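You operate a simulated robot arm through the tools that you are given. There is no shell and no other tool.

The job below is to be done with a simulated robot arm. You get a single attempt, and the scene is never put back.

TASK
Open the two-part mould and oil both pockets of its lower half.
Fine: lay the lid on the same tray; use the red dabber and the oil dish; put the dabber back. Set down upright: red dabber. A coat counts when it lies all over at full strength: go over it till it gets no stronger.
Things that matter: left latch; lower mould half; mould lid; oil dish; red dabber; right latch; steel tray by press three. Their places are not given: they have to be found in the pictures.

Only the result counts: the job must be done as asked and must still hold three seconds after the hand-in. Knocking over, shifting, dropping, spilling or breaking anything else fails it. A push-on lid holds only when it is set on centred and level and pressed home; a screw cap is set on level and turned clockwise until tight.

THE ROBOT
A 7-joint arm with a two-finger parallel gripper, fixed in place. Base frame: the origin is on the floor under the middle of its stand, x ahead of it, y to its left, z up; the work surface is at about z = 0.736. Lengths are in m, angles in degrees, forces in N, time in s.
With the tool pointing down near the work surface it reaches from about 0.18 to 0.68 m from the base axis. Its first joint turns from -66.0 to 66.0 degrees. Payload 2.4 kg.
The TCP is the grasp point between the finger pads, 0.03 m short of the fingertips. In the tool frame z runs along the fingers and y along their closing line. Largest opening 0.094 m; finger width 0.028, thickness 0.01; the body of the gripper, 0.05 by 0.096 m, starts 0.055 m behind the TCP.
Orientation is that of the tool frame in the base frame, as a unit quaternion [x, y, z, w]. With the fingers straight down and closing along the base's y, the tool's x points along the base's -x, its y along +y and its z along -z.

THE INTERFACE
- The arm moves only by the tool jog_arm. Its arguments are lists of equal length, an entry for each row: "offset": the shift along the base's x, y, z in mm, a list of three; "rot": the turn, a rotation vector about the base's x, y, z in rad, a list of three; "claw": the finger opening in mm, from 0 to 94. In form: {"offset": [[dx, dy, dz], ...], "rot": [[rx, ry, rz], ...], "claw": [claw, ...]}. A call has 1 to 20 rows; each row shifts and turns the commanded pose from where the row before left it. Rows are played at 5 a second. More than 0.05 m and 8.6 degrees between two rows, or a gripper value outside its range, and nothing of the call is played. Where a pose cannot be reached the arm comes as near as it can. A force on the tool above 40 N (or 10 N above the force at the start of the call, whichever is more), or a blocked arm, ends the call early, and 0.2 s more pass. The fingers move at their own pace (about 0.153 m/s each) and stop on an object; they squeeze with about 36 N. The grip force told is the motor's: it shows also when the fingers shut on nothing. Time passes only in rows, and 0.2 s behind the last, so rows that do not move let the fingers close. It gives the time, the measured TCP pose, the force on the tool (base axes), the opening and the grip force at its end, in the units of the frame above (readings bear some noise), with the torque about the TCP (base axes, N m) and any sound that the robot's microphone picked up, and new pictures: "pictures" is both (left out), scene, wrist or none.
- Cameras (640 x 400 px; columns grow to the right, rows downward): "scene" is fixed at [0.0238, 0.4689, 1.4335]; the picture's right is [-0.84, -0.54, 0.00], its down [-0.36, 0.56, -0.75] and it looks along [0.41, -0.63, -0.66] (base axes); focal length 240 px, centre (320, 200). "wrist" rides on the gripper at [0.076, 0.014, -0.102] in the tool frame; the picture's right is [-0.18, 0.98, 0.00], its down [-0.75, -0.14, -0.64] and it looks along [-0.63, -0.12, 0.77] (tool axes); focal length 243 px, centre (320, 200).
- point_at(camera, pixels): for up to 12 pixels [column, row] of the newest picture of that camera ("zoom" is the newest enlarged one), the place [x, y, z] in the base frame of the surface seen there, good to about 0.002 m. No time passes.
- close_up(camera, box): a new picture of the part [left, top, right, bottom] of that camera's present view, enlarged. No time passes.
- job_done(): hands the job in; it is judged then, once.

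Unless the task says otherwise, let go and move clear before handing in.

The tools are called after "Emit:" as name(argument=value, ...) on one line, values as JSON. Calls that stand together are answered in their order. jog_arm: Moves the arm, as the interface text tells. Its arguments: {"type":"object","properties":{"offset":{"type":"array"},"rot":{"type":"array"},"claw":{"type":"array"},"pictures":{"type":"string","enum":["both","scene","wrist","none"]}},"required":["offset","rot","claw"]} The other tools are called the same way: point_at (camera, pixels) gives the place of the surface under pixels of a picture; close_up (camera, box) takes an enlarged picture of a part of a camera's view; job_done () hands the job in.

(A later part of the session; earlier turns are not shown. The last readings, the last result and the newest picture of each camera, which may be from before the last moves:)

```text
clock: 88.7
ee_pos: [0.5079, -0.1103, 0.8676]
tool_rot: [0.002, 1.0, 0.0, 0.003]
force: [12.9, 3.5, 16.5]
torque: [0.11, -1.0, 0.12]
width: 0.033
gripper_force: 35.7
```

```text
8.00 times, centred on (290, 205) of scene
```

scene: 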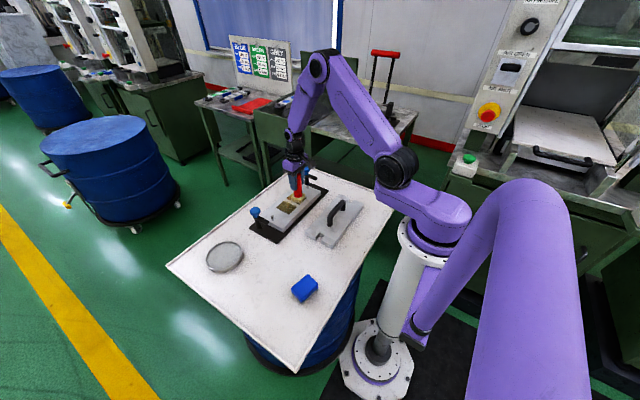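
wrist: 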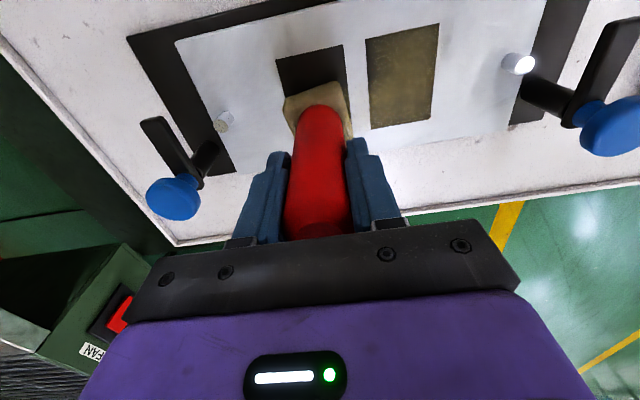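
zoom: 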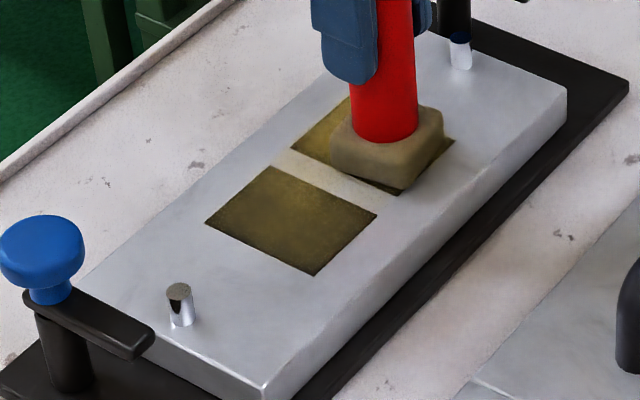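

Good coverage. At the -x end now (16 N): I'll wipe along -y to the pocket's other edge and back, then look.

Emit:
jog_arm(offset=[[0, 0, 0.1], [0, -2, 0], [0, -2, 0], [0, -2, 0], [0, -2, 0], [0, 2, 0], [0, 2, 0], [0, 0, 0]], rot=[[0, 0, 0], [0, 0, 0], [0, 0, 0], [0, 0, 0], [0, 0, 0], [0, 0, 0], [0, 0, 0], [0, 0, 0]], claw=[10, 10, 10, 10, 10, 10, 10, 10], pictures="none")

Emit:
jog_arm(offset=[[0, 0, 5], [0, 0, 25], [0, 40, 25], [0, 40, 20], [0, 40, 0], [0, 20, 0], [0, 0, 0]], rot=[[0, 0, 0], [0, 0, 0], [0, 0, 0], [0, 0, 0], [0, 0, 0], [0, 0, 0], [0, 0, 0]], claw=[10, 10, 10, 10, 10, 10, 10], pictures="both")

Emit:
close_up(camera="scene", box=[274, 188, 322, 218])

Emit:
close_up(camera="wrist", box=[130, 50, 330, 170])

```text
clock: 90.5
ee_pos: [0.5048, -0.1158, 0.8692]
tool_rot: [0.005, 1.0, 0.0, 0.0]
force: [2.4, -1.7, 27.0]
torque: [-0.57, 0.18, 0.05]
width: 0.0331
gripper_force: 36.2
```

```text
clock: 92.1
ee_pos: [0.5052, 0.0278, 0.9423]
tool_rot: [0.003, 1.0, 0.001, 0.0]
force: [0.1, 0.9, -1.8]
torque: [0.03, 0.01, 0.03]
width: 0.0334
gripper_force: 35.9
```

scene: 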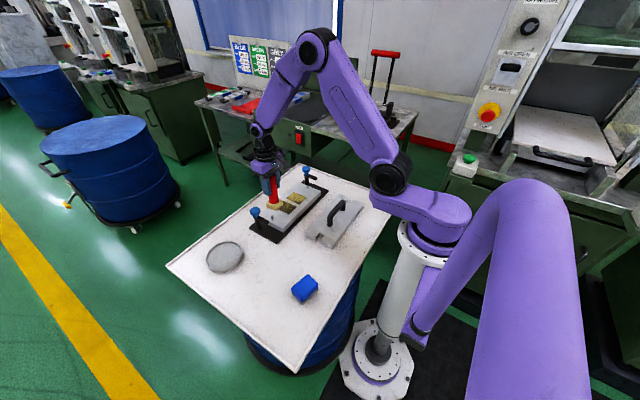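
wrist: 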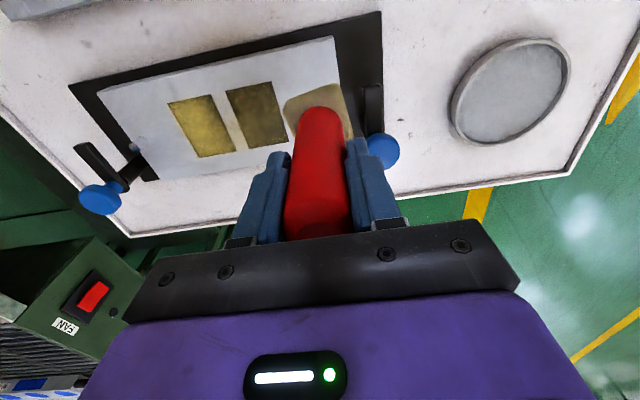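

```text
13.33 times, centred on (298, 203) of scene
```

zoom: 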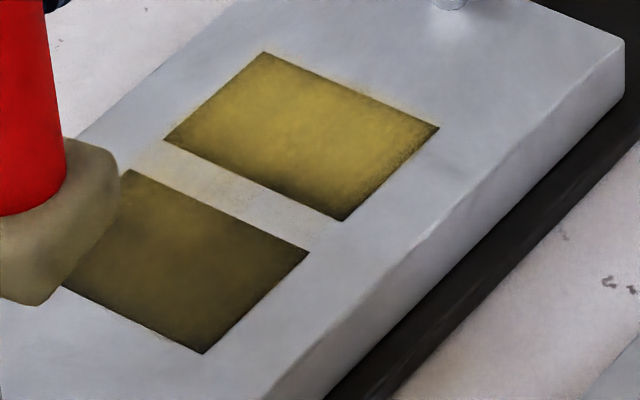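

```text
3.20 times, centred on (230, 110) of wrist
```

zoom: 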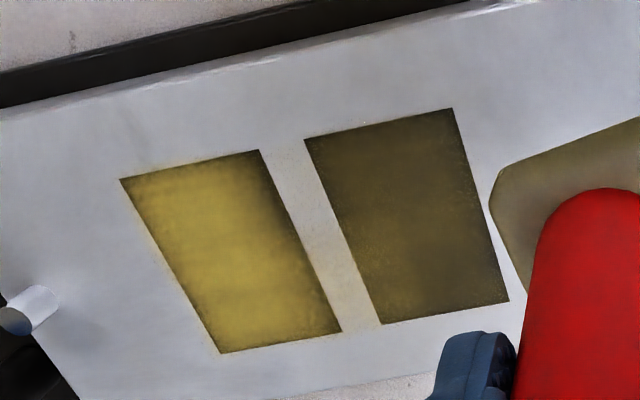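

Pocket R is bright yellow in its middle with duller edges, while pocket L is still weak, so more passes are needed. I'll re-dip the dabber at the known dish position.

Emit:
jog_arm(offset=[[0, 0, 30], [10, 43.5, 0], [10, 43.5, 0], [10, 43.5, 0], [10, 43.5, 0], [10, 43.5, 0], [0, 0, -40], [0, 0, -40], [0, 0, -35], [0, 0, -6], [0, 0, -1], [0, 0, -0.7], [0, 0, 0]], rot=[[0, 0, 0], [0, 0, 0], [0, 0, 0], [0, 0, 0], [0, 0, 0], [0, 0, 0], [0, 0, 0], [0, 0, 0], [0, 0, 0], [0, 0, 0], [0, 0, 0], [0, 0, 0], [0, 0, 0]], claw=[10, 10, 10, 10, 10, 10, 10, 10, 10, 10, 10, 10, 10], pictures="none")

Emit:
jog_arm(offset=[[0, 0, -0.5], [0, 0, 0], [0, 0, 0]], rot=[[0, 0, 0], [0, 0, 0], [0, 0, 0]], claw=[10, 10, 10], pictures="scene")

Emit:
close_up(camera="scene", box=[180, 200, 300, 300])

```text
clock: 94.9
ee_pos: [0.5565, 0.2443, 0.8506]
tool_rot: [0.003, 1.0, 0.0, 0.0]
force: [0.2, -1.3, -0.3]
torque: [-0.02, -0.01, 0.0]
width: 0.0331
gripper_force: 35.9
```

```text
clock: 95.7
ee_pos: [0.5561, 0.2447, 0.851]
tool_rot: [0.003, 1.0, 0.002, 0.0]
force: [1.7, -0.5, 3.2]
torque: [-0.18, -0.06, 0.05]
width: 0.033
gripper_force: 35.8
```

scene: 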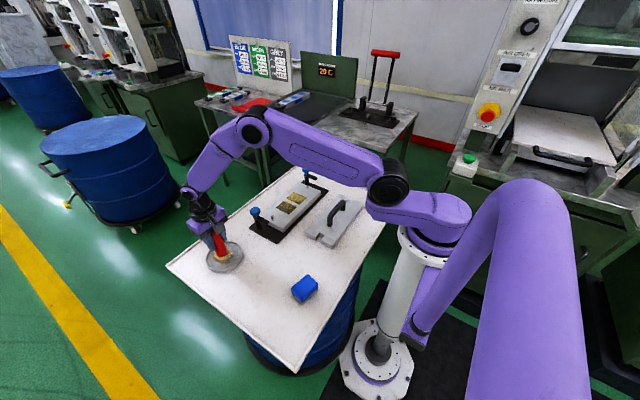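

```text
4.00 times, centred on (240, 250) of scene
```

zoom: 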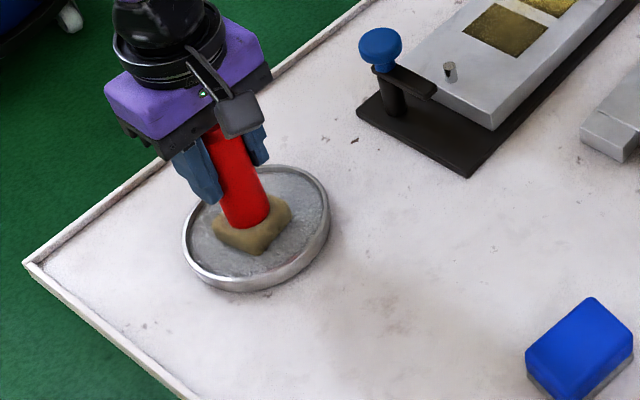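

3 N contact; pressing 0.4 mm more for a sound load.

Emit:
jog_arm(offset=[[0, 0, -0.4], [0, 0, 0], [0, 0, 0], [0, 0, 0]], rot=[[0, 0, 0], [0, 0, 0], [0, 0, 0], [0, 0, 0]], claw=[10, 10, 10, 10], pictures="wrist")

Emit:
close_up(camera="wrist", box=[200, 0, 440, 160])

```text
clock: 96.7
ee_pos: [0.5557, 0.2448, 0.8494]
tool_rot: [0.002, 1.0, 0.002, 0.001]
force: [-0.7, 0.5, 17.2]
torque: [-0.32, 0.41, 0.0]
width: 0.033
gripper_force: 35.4
```

wrist: 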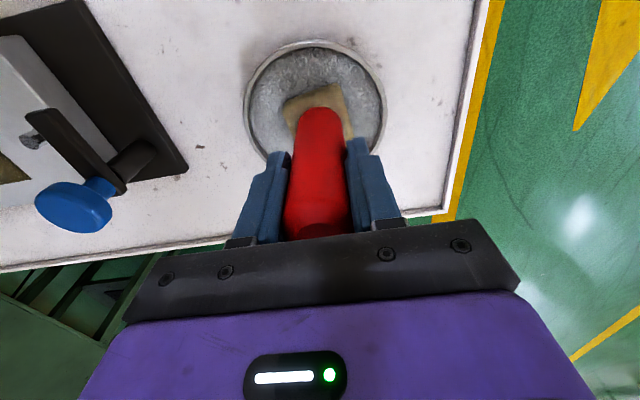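

```text
2.50 times, centred on (320, 80) of wrist
```

zoom: 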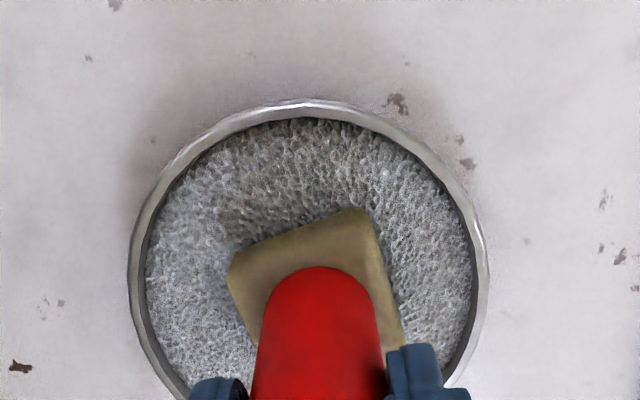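

Loaded with 17 N. Now to pocket L's +x end, one line near y=-0.0505.

Emit:
jog_arm(offset=[[0, 0, 5], [0, 0, 25], [0, 0, 45], [0, 0, 45], [-3.4, -42, 0], [-3.2, -42, 0], [-3.2, -42, 0], [-3.2, -42, 0], [-3.2, -42, 0], [-3.2, -42, 0], [-3.4, -42, 0], [0, 0, -40], [0, 0, -40], [0, 0, -16], [0, 0, -4], [0, 0, -0.5], [0, 0, 0]], rot=[[0, 0, 0], [0, 0, 0], [0, 0, 0], [0, 0, 0], [0, 0, 0], [0, 0, 0], [0, 0, 0], [0, 0, 0], [0, 0, 0], [0, 0, 0], [0, 0, 0], [0, 0, 0], [0, 0, 0], [0, 0, 0], [0, 0, 0], [0, 0, 0], [0, 0, 0]], claw=[10, 10, 10, 10, 10, 10, 10, 10, 10, 10, 10, 10, 10, 10, 10, 10, 10], pictures="none")

Emit:
jog_arm(offset=[[0, 0, -0.4], [0, 0, 0]], rot=[[0, 0, 0], [0, 0, 0]], claw=[10, 10], pictures="none")

```text
clock: 100.3
ee_pos: [0.5338, -0.0506, 0.8703]
tool_rot: [0.002, 1.0, 0.001, 0.0]
force: [-0.1, 0.6, -1.8]
torque: [-0.03, 0.0, -0.05]
width: 0.033
gripper_force: 36.1
```

```text
clock: 100.9
ee_pos: [0.534, -0.0502, 0.8684]
tool_rot: [0.003, 1.0, 0.001, 0.0]
force: [0.7, 0.7, -1.0]
torque: [0.0, 0.01, 0.01]
width: 0.0333
gripper_force: 36.0
```

No contact yet at this height; another 0.4 mm steps down.

Emit:
jog_arm(offset=[[0, 0, -0.4], [0, 0, 0]], rot=[[0, 0, 0], [0, 0, 0]], claw=[10, 10], pictures="none")

Emit:
jog_arm(offset=[[0, 0, -0.3], [0, 0, 0]], rot=[[0, 0, 0], [0, 0, 0]], claw=[10, 10], pictures="none")

```text
clock: 101.5
ee_pos: [0.534, -0.0507, 0.8687]
tool_rot: [0.003, 1.0, 0.001, 0.0]
force: [-1.1, -0.5, 1.7]
torque: [-0.1, 0.19, -0.01]
width: 0.033
gripper_force: 36.1
```

```text
clock: 102.1
ee_pos: [0.5331, -0.0501, 0.8686]
tool_rot: [0.002, 1.0, 0.001, 0.0]
force: [-1.2, 0.1, 5.6]
torque: [-0.09, 0.19, -0.03]
width: 0.0331
gripper_force: 35.8
```

Contact at 6 N. Wiggle in y, stroke -x 26 mm, then wipe across +y at the -x end.

Emit:
jog_arm(offset=[[0, 2, 0], [0, 2, 0], [0, -2, 0], [0, -2, 0], [-4, 0, 0], [-4, 0, 0], [-4, 0, 0], [-4, 0, 0], [-4, 0, 0], [-4, 0, 0], [-3, 0, 0], [0, 2, 0], [0, 2, 0], [0, 2, 0], [0, 1, 0], [0, 0, 0]], rot=[[0, 0, 0], [0, 0, 0], [0, 0, 0], [0, 0, 0], [0, 0, 0], [0, 0, 0], [0, 0, 0], [0, 0, 0], [0, 0, 0], [0, 0, 0], [0, 0, 0], [0, 0, 0], [0, 0, 0], [0, 0, 0], [0, 0, 0], [0, 0, 0]], claw=[10, 10, 10, 10, 10, 10, 10, 10, 10, 10, 10, 10, 10, 10, 10, 10], pictures="scene")

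Emit:
close_up(camera="scene", box=[260, 180, 320, 230])

```text
clock: 105.1
ee_pos: [0.5068, -0.0496, 0.8692]
tool_rot: [0.006, 1.0, 0.0, -0.001]
force: [-1.6, -2.0, 5.4]
torque: [0.02, 0.31, 0.03]
width: 0.0332
gripper_force: 36.0
stopped in row 15: the force on the tool passed its limit at 42 N (the readings are from after the stop); the commanded pose is now the measured one
```

scene: 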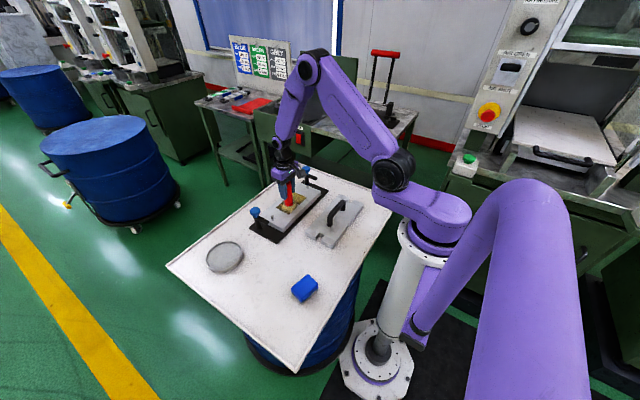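

```text
8.00 times, centred on (290, 205) of scene
```

zoom: 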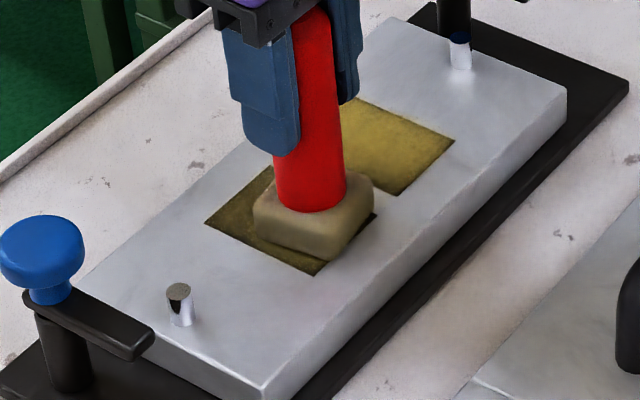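

The y wipe stuck and tripped the limit, but -x strokes run smoothly. I'll do lift–return–lower–stroke(-x) cycles instead.

Emit:
jog_arm(offset=[[0, 0, 4], [13, 0, 0], [13, 0, 0], [0, 0, -3.5], [0, 0, -0.5], [0, 0, 0]], rot=[[0, 0, 0.008], [0, 0, 0], [0, 0, 0], [0, 0, 0], [0, 0, 0], [0, 0, 0]], claw=[10, 10, 10, 10, 10, 10], pictures="none")

```text
clock: 106.5
ee_pos: [0.5338, -0.0489, 0.8694]
tool_rot: [0.002, 1.0, 0.0, 0.001]
force: [-4.7, 2.9, 20.5]
torque: [0.2, 0.88, -0.05]
width: 0.0332
gripper_force: 35.9
```

20 N here, so I'll ease 0.3 mm and stroke -x.

Emit:
jog_arm(offset=[[0, 0, 0.3], [-4, 0, 0], [-4, 0, 0], [-4, 0, 0], [-4, 0, 0], [-4, 0, 0], [-4, 0, 0], [-3, 0, 0], [0, 0, 0]], rot=[[0, 0, 0], [0, 0, 0], [0, 0, 0], [0, 0, 0], [0, 0, 0], [0, 0, 0], [0, 0, 0], [0, 0, 0], [0, 0, 0]], claw=[10, 10, 10, 10, 10, 10, 10, 10, 10], pictures="none")

Emit:
jog_arm(offset=[[0, 0, 4], [13, 3, 0], [13, 3, 0], [0, 0, -3.5], [0, 0, -0.4], [0, 0, 0]], rot=[[0, 0, 0], [0, 0, 0], [0, 0, 0], [0, 0, 0], [0, 0, 0], [0, 0, 0]], claw=[10, 10, 10, 10, 10, 10], pictures="scene")

Emit:
close_up(camera="scene", box=[260, 180, 320, 230])

```text
clock: 108.5
ee_pos: [0.5066, -0.0483, 0.8689]
tool_rot: [0.001, 1.0, 0.0, 0.002]
force: [0.8, 0.5, 0.1]
torque: [-0.02, -0.05, 0.05]
width: 0.033
gripper_force: 35.8
```

```text
clock: 109.9
ee_pos: [0.5328, -0.0421, 0.8693]
tool_rot: [0.002, 1.0, 0.0, 0.001]
force: [-0.4, -0.5, -1.7]
torque: [-0.02, -0.03, 0.0]
width: 0.0327
gripper_force: 36.0
```

scene: 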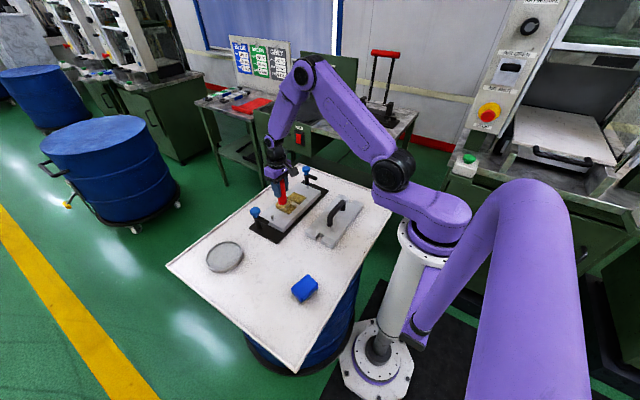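

```text
8.00 times, centred on (290, 205) of scene
```

zoom: 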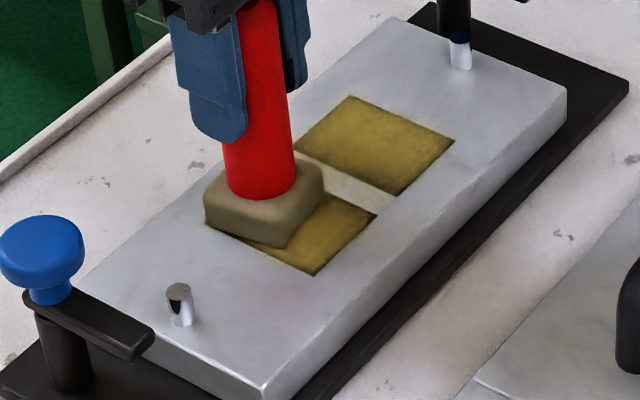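

Pocket L is brightening. The pad is just off the surface; I'll lower 0.5 mm and stroke -x again along this y.

Emit:
jog_arm(offset=[[0, 0, -0.5], [0, 0, 0]], rot=[[0, 0, 0], [0, 0, 0]], claw=[10, 10], pictures="none")

Emit:
jog_arm(offset=[[1.5, 0, -0.2], [-4, 0, 0], [-4, 0, 0], [-4, 0, 0], [-4, 0, 0], [-4, 0, -0.1], [-4, 0, -0.1], [-4, 0, -0.1], [0, 0, 0]], rot=[[0, 0, 0], [0, 0, 0], [0, 0, 0], [0, 0, 0], [0, 0, 0], [0, 0, 0], [0, 0, 0], [0, 0, 0], [0, 0, 0]], claw=[10, 10, 10, 10, 10, 10, 10, 10, 10], pictures="none")

```text
clock: 110.5
ee_pos: [0.5331, -0.0431, 0.8697]
tool_rot: [0.001, 1.0, 0.0, 0.002]
force: [-0.8, -1.7, 10.9]
torque: [-0.14, 0.39, 0.02]
width: 0.0335
gripper_force: 36.0
```

```text
clock: 112.5
ee_pos: [0.5079, -0.0435, 0.868]
tool_rot: [0.002, 1.0, 0.0, 0.003]
force: [11.8, 3.2, 18.1]
torque: [0.26, -0.68, -0.03]
width: 0.033
gripper_force: 36.0
```

18 N at the end of that stroke, good. Another cycle along y≈-0.050, with a slight descent built in.

Emit:
jog_arm(offset=[[0, 0, 4], [14, -3.5, 0], [14, -3.5, 0], [0, 0, -3.5], [0, 0, 0], [-4, 0, -0.1], [-4, 0, 0], [-4, 0, 0], [-4, 0, 0], [-4, 0, -0.1], [-4, 0, -0.1], [-4, 0, -0.1], [0, 0, 0]], rot=[[0, 0, 0], [0, 0, 0], [0, 0, 0], [0, 0, 0], [0, 0, 0], [0, 0, 0], [0, 0, 0], [0, 0, 0], [0, 0, 0], [0, 0, 0], [0, 0, 0], [0, 0, 0], [0, 0, 0]], claw=[10, 10, 10, 10, 10, 10, 10, 10, 10, 10, 10, 10, 10], pictures="none")

Emit:
jog_arm(offset=[[0, 0, 5], [0, 0, 25], [0, 40, 25], [0, 40, 20], [0, 0, 0]], rot=[[0, 0, 0], [0, 0, 0], [0, 0, 0], [0, 0, 0], [0, 0, 0]], claw=[10, 10, 10, 10, 10], pictures="both")

Emit:
close_up(camera="scene", box=[274, 188, 322, 218])

Emit:
close_up(camera="wrist", box=[130, 50, 330, 170])

```text
clock: 115.3
ee_pos: [0.5074, -0.0507, 0.8686]
tool_rot: [0.002, 1.0, -0.001, 0.003]
force: [13.0, 1.6, 18.1]
torque: [0.23, -0.8, -0.03]
width: 0.033
gripper_force: 36.5
```

```text
clock: 116.5
ee_pos: [0.5041, 0.0322, 0.9446]
tool_rot: [0.002, 1.0, 0.0, 0.0]
force: [-0.4, -0.3, -0.9]
torque: [-0.01, 0.0, 0.01]
width: 0.0332
gripper_force: 35.4
```

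scene: 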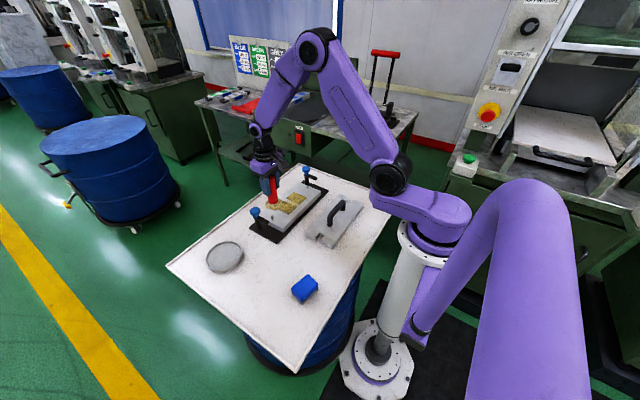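
wrist: 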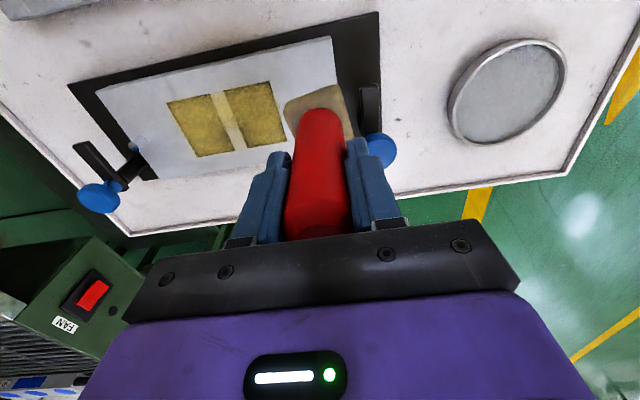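

```text
13.33 times, centred on (298, 203) of scene
```

zoom: 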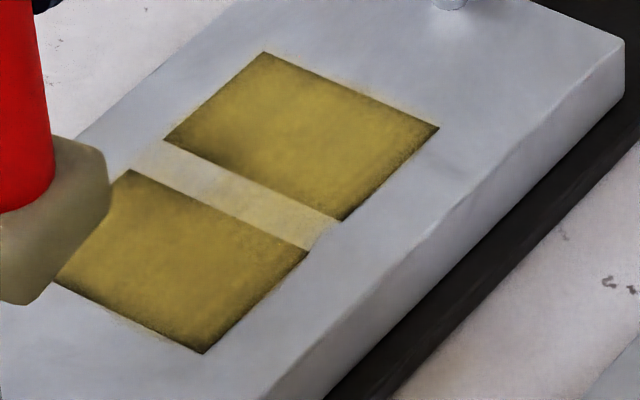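

```text
3.20 times, centred on (230, 110) of wrist
```

zoom: 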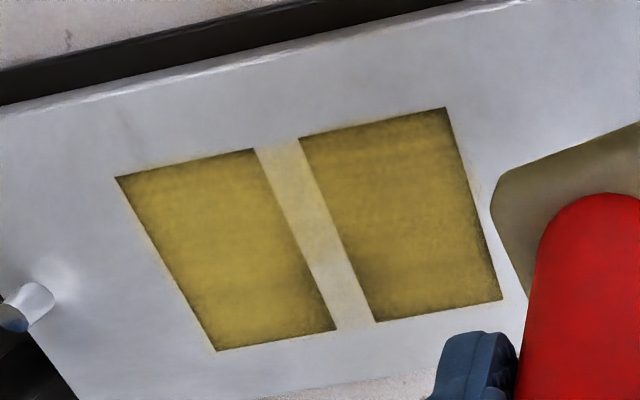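

Both pockets are now yellow with somewhat duller bands along the edges, so I'll re-dip and then run more strokes that overlap the edges.

Emit:
jog_arm(offset=[[0, 0, 30], [10, 42.8, 0], [10, 42.8, 0], [10, 42.8, 0], [10, 42.8, 0], [10.5, 42.8, 0], [0, 0, -40], [0, 0, -40], [0, 0, -35], [0, 0, -6], [0, 0, -1.5], [0, 0, 0]], rot=[[0, 0, 0], [0, 0, 0], [0, 0, 0], [0, 0, 0], [0, 0, 0], [0, 0, 0], [0, 0, 0], [0, 0, 0], [0, 0, 0], [0, 0, 0], [0, 0, 0], [0, 0, 0]], claw=[10, 10, 10, 10, 10, 10, 10, 10, 10, 10, 10, 10], pictures="none")

Emit:
jog_arm(offset=[[0, 0, -0.4], [0, 0, 0], [0, 0, 0]], rot=[[0, 0, 0], [0, 0, 0], [0, 0, 0]], claw=[10, 10, 10], pictures="none")

```text
clock: 119.1
ee_pos: [0.5573, 0.2446, 0.8508]
tool_rot: [0.001, 1.0, 0.0, 0.001]
force: [-0.6, -0.7, -1.4]
torque: [0.01, 0.03, -0.03]
width: 0.033
gripper_force: 36.0
```

```text
clock: 119.9
ee_pos: [0.5564, 0.2456, 0.8503]
tool_rot: [0.001, 1.0, -0.001, 0.001]
force: [-2.2, -2.7, 6.7]
torque: [-0.24, 0.33, 0.09]
width: 0.0333
gripper_force: 36.2
```

6.7 N contact in the dish; pressing 0.3 mm more and holding for a full load.

Emit:
jog_arm(offset=[[0, 0, -0.3], [0, 0, 0], [0, 0, 0], [0, 0, 0]], rot=[[0, 0, 0], [0, 0, 0], [0, 0, 0], [0, 0, 0]], claw=[10, 10, 10, 10], pictures="none")

Emit:
jog_arm(offset=[[0, 0, 5], [0, 0, 25], [0, 0, 45], [0, 0, 45], [-2.6, -42.5, 0], [-2.6, -42.5, 0], [-2.6, -42.5, 0], [-2.6, -42.5, 0], [-2.6, -42.5, 0], [-2.6, -42.5, 0], [-2.6, -43.4, 0], [0, 0, -40], [0, 0, -40], [0, 0, -16], [0, 0, -4], [0, 0, -1.2], [0, 0, 0]], rot=[[0, 0, 0], [0, 0, 0], [0, 0, 0], [0, 0, 0], [0, 0, 0], [0, 0, 0], [0, 0, 0], [0, 0, 0], [0, 0, 0], [0, 0, 0], [0, 0, 0], [0, 0, 0], [0, 0, 0], [0, 0, 0], [0, 0, 0], [0, 0, 0], [0, 0, 0]], claw=[10, 10, 10, 10, 10, 10, 10, 10, 10, 10, 10, 10, 10, 10, 10, 10, 10], pictures="none")

```text
clock: 120.9
ee_pos: [0.5568, 0.2461, 0.849]
tool_rot: [0.002, 1.0, 0.001, 0.001]
force: [-1.5, -0.9, 6.3]
torque: [-0.09, 0.26, 0.01]
width: 0.0331
gripper_force: 35.9
```

```text
clock: 124.5
ee_pos: [0.5391, -0.0548, 0.8683]
tool_rot: [0.002, 1.0, 0.0, 0.001]
force: [-1.0, -2.6, 3.0]
torque: [-0.14, 0.11, 0.05]
width: 0.0331
gripper_force: 36.0
```

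Contact at 3 N at the far +x edge of pocket L. Stroke -x 34 mm with 0.5 mm gradual descent along y=-0.055.

Emit:
jog_arm(offset=[[-3, 0, -0.2], [-4, 0, 0], [-4, 0, -0.1], [-4, 0, 0], [-4, 0, -0.1], [-4, 0, 0], [-4, 0, -0.1], [-4, 0, -0.1], [-3, 0, 0], [0, 0, 0]], rot=[[0, 0, 0], [0, 0, 0], [0, 0, 0], [0, 0, 0], [0, 0, 0], [0, 0, 0], [0, 0, 0], [0, 0, 0], [0, 0, 0], [0, 0, 0]], claw=[10, 10, 10, 10, 10, 10, 10, 10, 10, 10], pictures="none")

Emit:
jog_arm(offset=[[0, 0, 4], [17, 8, 0], [17, 8, 0], [0, 0, -3.4], [0, 0, 0]], rot=[[0, 0, 0], [0, 0, 0], [0, 0, 0], [0, 0, 0], [0, 0, 0]], claw=[10, 10, 10, 10, 10], pictures="none")

```text
clock: 126.7
ee_pos: [0.5038, -0.0542, 0.868]
tool_rot: [0.002, 1.0, 0.0, 0.0]
force: [3.4, 1.0, 7.0]
torque: [-0.02, -0.13, -0.02]
width: 0.0332
gripper_force: 35.6
```

```text
clock: 127.9
ee_pos: [0.5388, -0.0387, 0.8683]
tool_rot: [0.002, 1.0, 0.0, 0.001]
force: [-3.1, 1.5, 12.1]
torque: [0.06, 0.58, -0.02]
width: 0.0332
gripper_force: 35.5
```

12 N at the +x end along y=-0.039 (pocket L's +y edge). Stroke -x again, then reset to the middle line.

Emit:
jog_arm(offset=[[-3, 0, -0.1], [-4, 0, 0], [-4, 0, -0.1], [-4, 0, 0], [-4, 0, -0.1], [-4, 0, 0], [-4, 0, -0.1], [-4, 0, -0.1], [-3, 0, 0], [0, 0, 0]], rot=[[0, 0, 0], [0, 0, 0], [0, 0, 0], [0, 0, 0], [0, 0, 0], [0, 0, 0], [0, 0, 0], [0, 0, 0], [0, 0, 0], [0, 0, 0]], claw=[10, 10, 10, 10, 10, 10, 10, 10, 10, 10], pictures="none")

Emit:
jog_arm(offset=[[0, 0, 4], [17, -4, 0], [17, -4, 0], [0, 0, -3.5], [0, 0, 0]], rot=[[0, 0, 0], [0, 0, 0], [0, 0, 0], [0, 0, 0], [0, 0, 0]], claw=[10, 10, 10, 10, 10], pictures="scene")

Emit:
close_up(camera="scene", box=[274, 188, 322, 218])

```text
clock: 130.1
ee_pos: [0.5041, -0.0387, 0.869]
tool_rot: [0.002, 1.0, 0.0, 0.002]
force: [11.0, 4.3, 13.4]
torque: [0.45, -0.69, -0.09]
width: 0.0332
gripper_force: 36.0
```

```text
clock: 131.3
ee_pos: [0.5378, -0.0494, 0.8679]
tool_rot: [0.002, 1.0, 0.0, 0.0]
force: [-1.8, -0.3, 2.8]
torque: [-0.02, 0.3, -0.01]
width: 0.0331
gripper_force: 36.5
```

scene: 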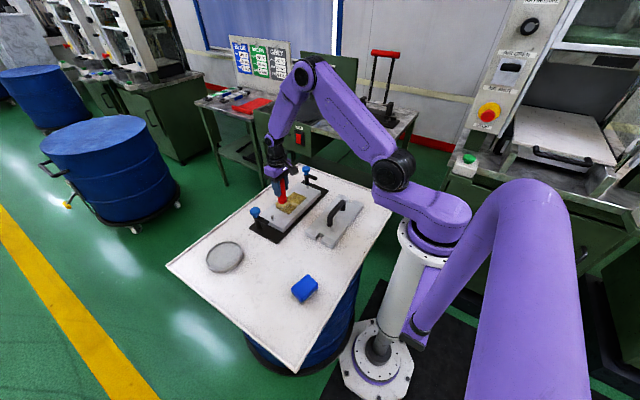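

```text
13.33 times, centred on (298, 203) of scene
```

zoom: 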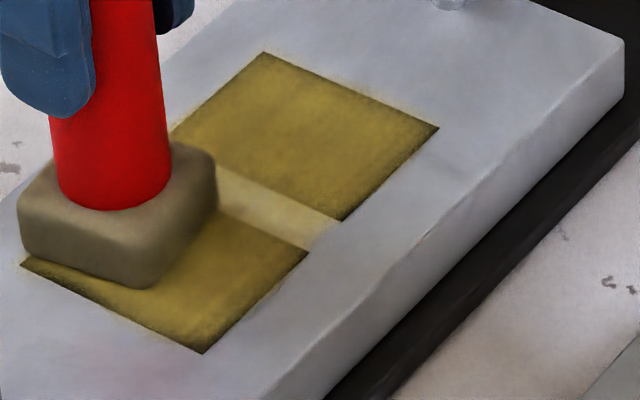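

Pocket L's -x corner is now much brighter. One middle stroke along y≈-0.048, then lift for a look.

Emit:
jog_arm(offset=[[-3, 0, -0.2], [-4, 0, 0], [-4, 0, -0.1], [-4, 0, 0], [-4, 0, -0.1], [-4, 0, 0], [-4, 0, -0.1], [-4, 0, -0.1], [-3, 0, 0], [0, 0, 0]], rot=[[0, 0, 0], [0, 0, 0], [0, 0, 0], [0, 0, 0], [0, 0, 0], [0, 0, 0], [0, 0, 0], [0, 0, 0], [0, 0, 0], [0, 0, 0]], claw=[10, 10, 10, 10, 10, 10, 10, 10, 10, 10], pictures="none")

Emit:
jog_arm(offset=[[0, 0, 5], [0, 0, 25], [0, 40, 25], [0, 40, 20], [0, 0, 0]], rot=[[0, 0, 0], [0, 0, 0], [0, 0, 0], [0, 0, 0], [0, 0, 0]], claw=[10, 10, 10, 10, 10], pictures="both")

Emit:
close_up(camera="scene", box=[274, 188, 322, 218])

Emit:
close_up(camera="wrist", box=[130, 50, 330, 170])

```text
clock: 133.5
ee_pos: [0.5061, -0.0454, 0.8683]
tool_rot: [0.003, 1.0, 0.0, 0.003]
force: [11.0, 1.2, 14.5]
torque: [0.16, -0.7, -0.08]
width: 0.0332
gripper_force: 35.8
```

```text
clock: 134.7
ee_pos: [0.5022, 0.0347, 0.945]
tool_rot: [0.001, 1.0, -0.001, 0.0]
force: [-0.4, 0.2, -1.8]
torque: [-0.01, -0.01, 0.01]
width: 0.0333
gripper_force: 35.9
```

scene: 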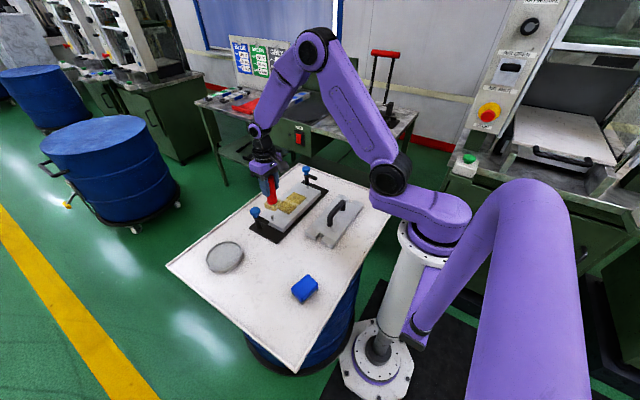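
wrist: 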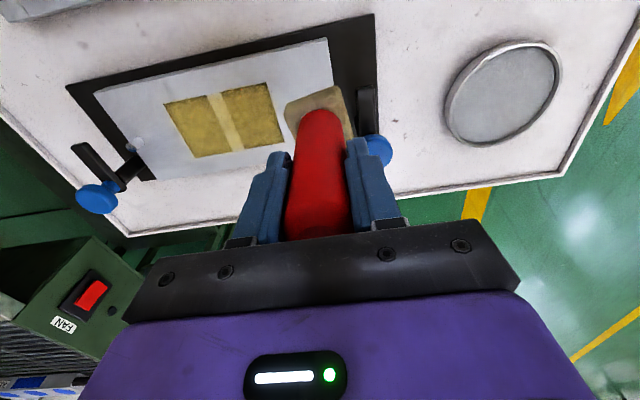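

```text
13.33 times, centred on (298, 203) of scene
```

zoom: 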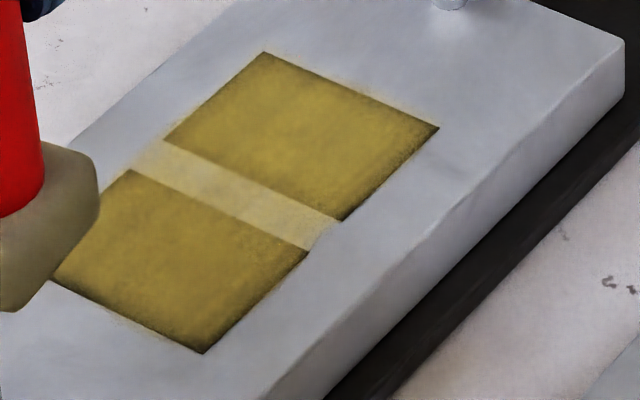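

```text
3.20 times, centred on (230, 110) of wrist
```

zoom: 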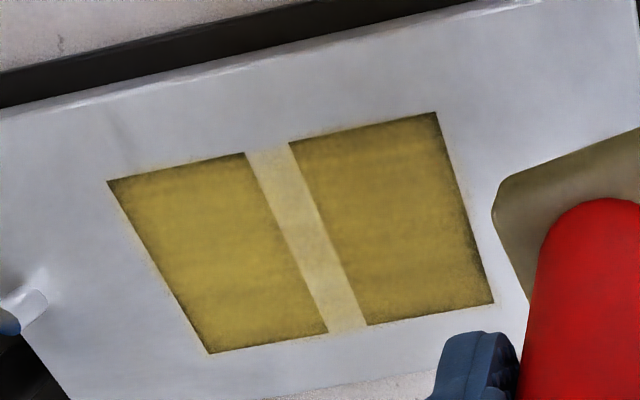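

Better still; the remaining dull strips are pocket R's -x and -y edges and pocket L's +y edge. I'll re-dip and stroke with larger overlap there.

Emit:
jog_arm(offset=[[0, 0, 30], [10.5, 42, 0], [10.5, 42, 0], [10.5, 42, 0], [10.5, 42, 0], [10.4, 42.4, 0], [0, 0, -40], [0, 0, -40], [0, 0, -35], [0, 0, -6], [0, 0, -1.5], [0, 0, -0.4], [0, 0, -0.3], [0, 0, 0], [0, 0, 0], [0, 0, 0]], rot=[[0, 0, 0], [0, 0, 0], [0, 0, 0], [0, 0, 0], [0, 0, 0], [0, 0, 0], [0, 0, 0], [0, 0, 0], [0, 0, 0], [0, 0, 0], [0, 0, 0], [0, 0, 0], [0, 0, 0], [0, 0, 0], [0, 0, 0], [0, 0, 0]], claw=[10, 10, 10, 10, 10, 10, 10, 10, 10, 10, 10, 10, 10, 10, 10, 10], pictures="scene")

Emit:
close_up(camera="scene", box=[180, 200, 300, 300])

```text
clock: 138.1
ee_pos: [0.5572, 0.2434, 0.8506]
tool_rot: [0.002, 1.0, 0.0, 0.0]
force: [-5.7, -0.7, 24.4]
torque: [-0.12, 1.12, -0.02]
width: 0.0331
gripper_force: 36.1
```

scene: 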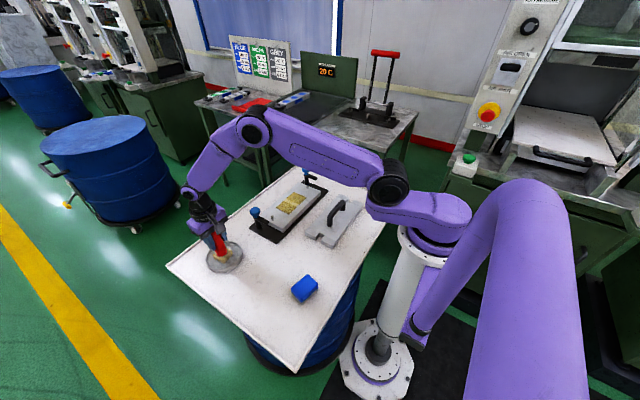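

```text
4.00 times, centred on (240, 250) of scene
```

zoom: 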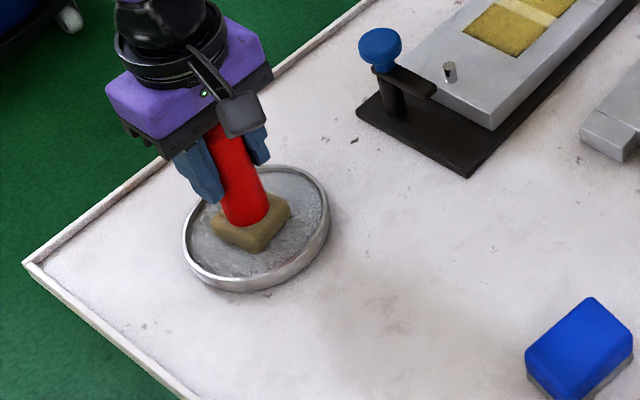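

Loaded (24 N). Now to pocket R's -y edge line (y≈-0.127) at the +x end.

Emit:
jog_arm(offset=[[0, 0, 5], [0, 0, 25], [0, 0, 45], [0, 0, 45], [-2.3, -46.3, 0], [-2.3, -46.3, 0], [-2.3, -46.3, 0], [-2.3, -46.3, 0], [-2.3, -46.3, 0], [-2.3, -46.3, 0], [-2.3, -46.3, 0], [-2.3, -46.3, 0], [0, 0, -40], [0, 0, -40], [0, 0, -16], [0, 0, -4], [0, 0, -0.5], [0, 0, 0]], rot=[[0, 0, 0], [0, 0, 0], [0, 0, 0], [0, 0, 0], [0, 0, 0], [0, 0, 0], [0, 0, 0], [0, 0, 0], [0, 0, 0], [0, 0, 0], [0, 0, 0], [0, 0, 0], [0, 0, 0], [0, 0, 0], [0, 0, 0], [0, 0, 0], [0, 0, 0], [0, 0, 0]], claw=[10, 10, 10, 10, 10, 10, 10, 10, 10, 10, 10, 10, 10, 10, 10, 10, 10, 10], pictures="none")

Emit:
jog_arm(offset=[[0, 0, -0.5], [0, 0, 0]], rot=[[0, 0, 0], [0, 0, 0]], claw=[10, 10], pictures="none")

```text
clock: 141.9
ee_pos: [0.5387, -0.1253, 0.8692]
tool_rot: [0.002, 1.0, -0.001, 0.002]
force: [0.1, -0.4, -1.7]
torque: [0.05, 0.01, -0.01]
width: 0.0329
gripper_force: 36.1
```

```text
clock: 142.5
ee_pos: [0.5385, -0.1259, 0.8685]
tool_rot: [0.001, 1.0, 0.0, 0.002]
force: [1.2, 0.9, -0.2]
torque: [-0.02, -0.01, 0.01]
width: 0.0332
gripper_force: 35.6
```

Barely touching; I'll press 0.4 mm and stroke -x 38 mm with a slight descent.

Emit:
jog_arm(offset=[[0, 0, -0.4], [-4, 0, 0], [-4, 0, 0], [-4, 0, -0.1], [-4, 0, 0], [-4, 0, -0.1], [-4, 0, 0], [-4, 0, -0.1], [-4, 0, -0.1], [-4, 0, 0], [-2, 0, 0], [0, 0, 0]], rot=[[0, 0, 0], [0, 0, 0], [0, 0, 0], [0, 0, 0], [0, 0, 0], [0, 0, 0], [0, 0, 0], [0, 0, 0], [0, 0, 0], [0, 0, 0], [0, 0, 0], [0, 0, 0]], claw=[10, 10, 10, 10, 10, 10, 10, 10, 10, 10, 10, 10], pictures="none")

Emit:
jog_arm(offset=[[0, 0, 4], [19, 4, 0], [19, 4, 0], [0, 0, -3.6], [0, 0, 0]], rot=[[0, 0, 0], [0, 0, 0], [0, 0, 0], [0, 0, 0], [0, 0, 0]], claw=[10, 10, 10, 10, 10], pictures="none")

```text
clock: 145.1
ee_pos: [0.5013, -0.1275, 0.8679]
tool_rot: [0.001, 1.0, -0.001, 0.004]
force: [12.5, 2.9, 16.4]
torque: [0.41, -0.8, -0.09]
width: 0.0333
gripper_force: 35.8
```

```text
clock: 146.3
ee_pos: [0.5377, -0.1176, 0.8688]
tool_rot: [0.002, 1.0, 0.0, 0.0]
force: [-4.1, -0.5, 8.2]
torque: [-0.09, 0.62, -0.04]
width: 0.0334
gripper_force: 36.0
```

Good (16 N at the end, 8 N at the new start, y≈-0.118). Next stroke -x, then shift to y≈-0.108.

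Emit:
jog_arm(offset=[[-4, 0, -0.1], [-4, 0, 0], [-4, 0, -0.1], [-4, 0, 0], [-4, 0, -0.1], [-4, 0, 0], [-4, 0, -0.1], [-4, 0, 0], [-4, 0, 0], [-2, 0, 0], [0, 0, 0]], rot=[[0, 0, 0], [0, 0, 0], [0, 0, 0], [0, 0, 0], [0, 0, 0], [0, 0, 0], [0, 0, 0], [0, 0, 0], [0, 0, 0], [0, 0, 0], [0, 0, 0]], claw=[10, 10, 10, 10, 10, 10, 10, 10, 10, 10, 10], pictures="none")

Emit:
jog_arm(offset=[[0, 0, 4], [19, 5, 0], [19, 5, 0], [0, 0, -3.6], [0, 0, 0]], rot=[[0, 0, 0], [0, 0, 0], [0, 0, 0], [0, 0, 0], [0, 0, 0]], claw=[10, 10, 10, 10, 10], pictures="none")

```text
clock: 148.7
ee_pos: [0.5006, -0.1199, 0.8679]
tool_rot: [0.001, 1.0, -0.001, 0.003]
force: [10.2, -2.6, 13.5]
torque: [-0.11, -0.72, -0.06]
width: 0.0333
gripper_force: 35.8
```

```text
clock: 149.9
ee_pos: [0.5359, -0.109, 0.8684]
tool_rot: [0.002, 1.0, 0.001, -0.001]
force: [-1.7, 1.0, 0.6]
torque: [0.04, 0.3, -0.04]
width: 0.0331
gripper_force: 35.9
```

Light touch (0.6 N) at y≈-0.109; press 0.3 mm, stroke -x, then lift away and look.

Emit:
jog_arm(offset=[[0, 0, -0.3], [-4, 0, -0.1], [-4, 0, 0], [-4, 0, -0.1], [-4, 0, 0], [-4, 0, -0.1], [-4, 0, 0], [-4, 0, -0.1], [-4, 0, 0], [-4, 0, 0], [-2, 0, 0], [0, 0, 0]], rot=[[0, 0, 0], [0, 0, 0], [0, 0, 0], [0, 0, 0], [0, 0, 0], [0, 0, 0], [0, 0, 0], [0, 0, 0], [0, 0, 0], [0, 0, 0], [0, 0, 0], [0, 0, 0]], claw=[10, 10, 10, 10, 10, 10, 10, 10, 10, 10, 10, 10], pictures="none")

Emit:
jog_arm(offset=[[0, 0, 5], [0, 0, 25], [0, 40, 25], [0, 40, 20], [0, 40, 0], [0, 20, 0], [0, 0, 0]], rot=[[0, 0, 0], [0, 0, 0], [0, 0, 0], [0, 0, 0], [0, 0, 0], [0, 0, 0], [0, 0, 0]], claw=[10, 10, 10, 10, 10, 10, 10], pictures="both")

Emit:
close_up(camera="scene", box=[274, 188, 322, 218])

Emit:
close_up(camera="wrist", box=[130, 50, 330, 170])

```text
clock: 152.5
ee_pos: [0.5029, -0.1104, 0.8677]
tool_rot: [0.002, 1.0, -0.001, 0.005]
force: [15.9, 2.7, 21.5]
torque: [0.51, -1.03, -0.21]
width: 0.0331
gripper_force: 36.1
```

```text
clock: 154.1
ee_pos: [0.5005, 0.0308, 0.9426]
tool_rot: [0.002, 1.0, 0.0, 0.0]
force: [-0.4, -0.2, -1.6]
torque: [-0.03, 0.01, 0.02]
width: 0.033
gripper_force: 36.0
```

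scene: 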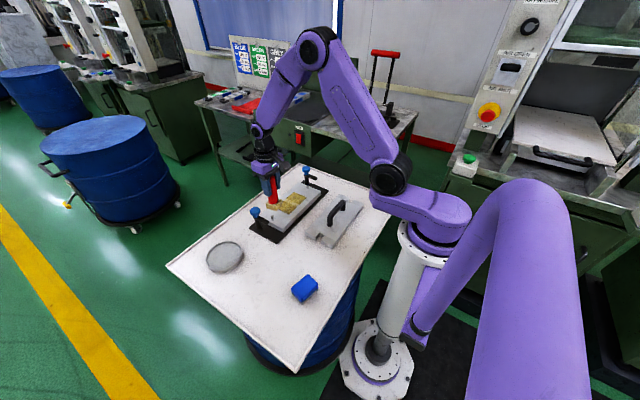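
wrist: 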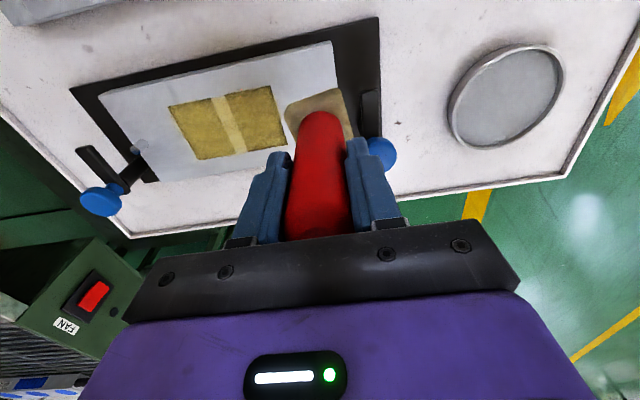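

```text
13.33 times, centred on (298, 203) of scene
```

zoom: 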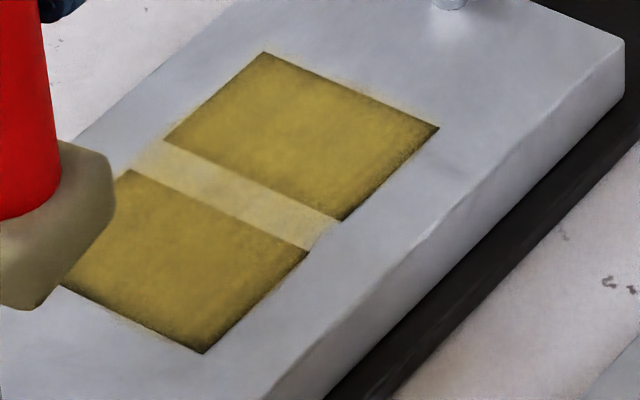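

```text
3.20 times, centred on (230, 110) of wrist
```

zoom: 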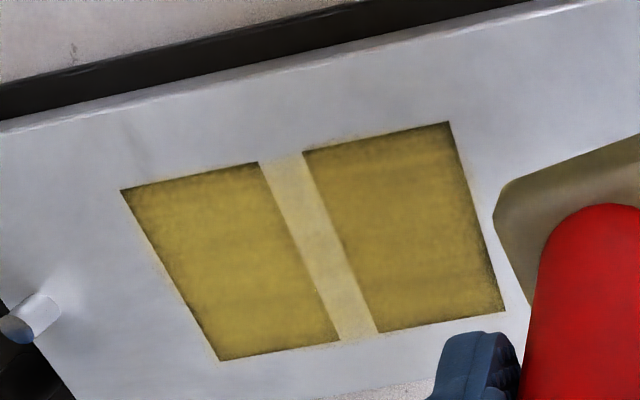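

The middle looks uniform; slim duller bands remain at pocket R's -x/-y edges and pocket L's +y edge. I'll zoom in tightly to judge them.

Emit:
close_up(camera="scene", box=[285, 189, 309, 206])

Emit:
close_up(camera="scene", box=[276, 200, 300, 217])

Emit:
close_up(camera="wrist", box=[160, 80, 290, 165])

```text
16.00 times, centred on (297, 198) of scene
```

zoom: 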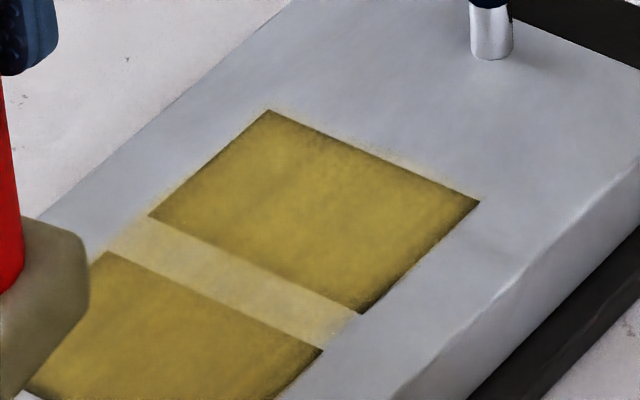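

```text
16.00 times, centred on (288, 208) of scene
```

zoom: 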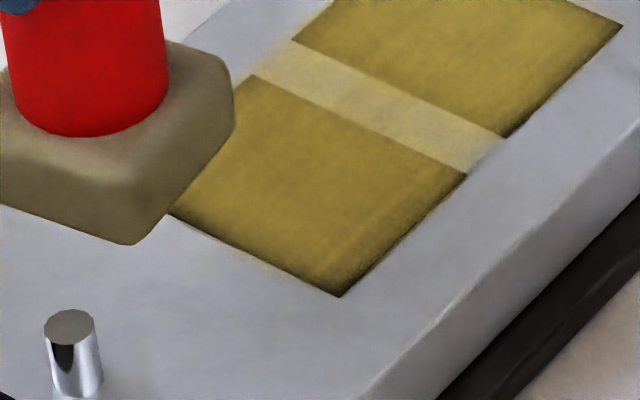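

```text
4.71 times, centred on (225, 122) of wrist
```

zoom: 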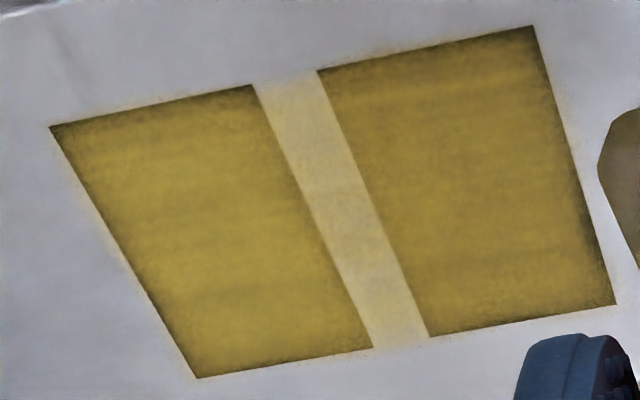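

The oil tint shows the effective print is only about ±17 mm, so the edges need more overlap: -x to TCP 0.490, R's -y line to -0.134, L's +y line to -0.031. Re-dip first.

Emit:
jog_arm(offset=[[0, 0, 30], [11.2, 42.5, 0], [11.3, 42.5, 0], [11.3, 42.5, 0], [11.3, 42.5, 0], [11.3, 42.4, 0], [0, 0, -40], [0, 0, -40], [0, 0, -35], [0, 0, -6], [0, 0, -1.2], [0, 0, -0.4], [0, 0, -0.2], [0, 0, 0], [0, 0, 0], [0, 0, 0]], rot=[[0, 0, 0], [0, 0, 0], [0, 0, 0], [0, 0, 0], [0, 0, 0], [0, 0, 0], [0, 0, 0], [0, 0, 0], [0, 0, 0], [0, 0, 0], [0, 0, 0], [0, 0, 0], [0, 0, 0], [0, 0, 0], [0, 0, 0], [0, 0, 0]], claw=[10, 10, 10, 10, 10, 10, 10, 10, 10, 10, 10, 10, 10, 10, 10, 10], pictures="none")

```text
clock: 157.5
ee_pos: [0.5562, 0.2439, 0.8508]
tool_rot: [0.003, 1.0, 0.0, 0.001]
force: [-3.1, -0.9, 8.6]
torque: [-0.07, 0.43, 0.01]
width: 0.0331
gripper_force: 35.7
```

Loaded. Now to pocket R's -y edge line (y≈-0.134) starting past the +x edge.

Emit:
jog_arm(offset=[[0, 0, 5], [0, 0, 25], [0, 0, 45], [0, 0, 45], [-1.9, -47.2, 0], [-1.9, -47.2, 0], [-1.9, -47.2, 0], [-1.9, -47.2, 0], [-1.9, -47.2, 0], [-1.9, -47.2, 0], [-1.9, -47.2, 0], [-1.7, -47, 0], [0, 0, -40], [0, 0, -40], [0, 0, -16], [0, 0, -4], [0, 0, -1], [0, 0, 0]], rot=[[0, 0, 0], [0, 0, 0], [0, 0, 0], [0, 0, 0], [0, 0, 0], [0, 0, 0], [0, 0, 0], [0, 0, 0], [0, 0, 0], [0, 0, 0], [0, 0, 0], [0, 0, 0], [0, 0, 0], [0, 0, 0], [0, 0, 0], [0, 0, 0], [0, 0, 0], [0, 0, 0]], claw=[10, 10, 10, 10, 10, 10, 10, 10, 10, 10, 10, 10, 10, 10, 10, 10, 10, 10], pictures="none")

Emit:
jog_arm(offset=[[0, 0, -0.4], [0, 0, 0]], rot=[[0, 0, 0], [0, 0, 0]], claw=[10, 10], pictures="none")

```text
clock: 161.3
ee_pos: [0.544, -0.1344, 0.8679]
tool_rot: [0.002, 1.0, 0.0, 0.002]
force: [-4.0, -0.4, 31.3]
torque: [0.04, 1.01, -0.04]
width: 0.0334
gripper_force: 36.2
```

```text
clock: 161.9
ee_pos: [0.5439, -0.1344, 0.8687]
tool_rot: [0.002, 1.0, -0.001, 0.003]
force: [3.1, 0.5, 30.4]
torque: [0.12, 0.39, 0.01]
width: 0.0332
gripper_force: 35.9
```

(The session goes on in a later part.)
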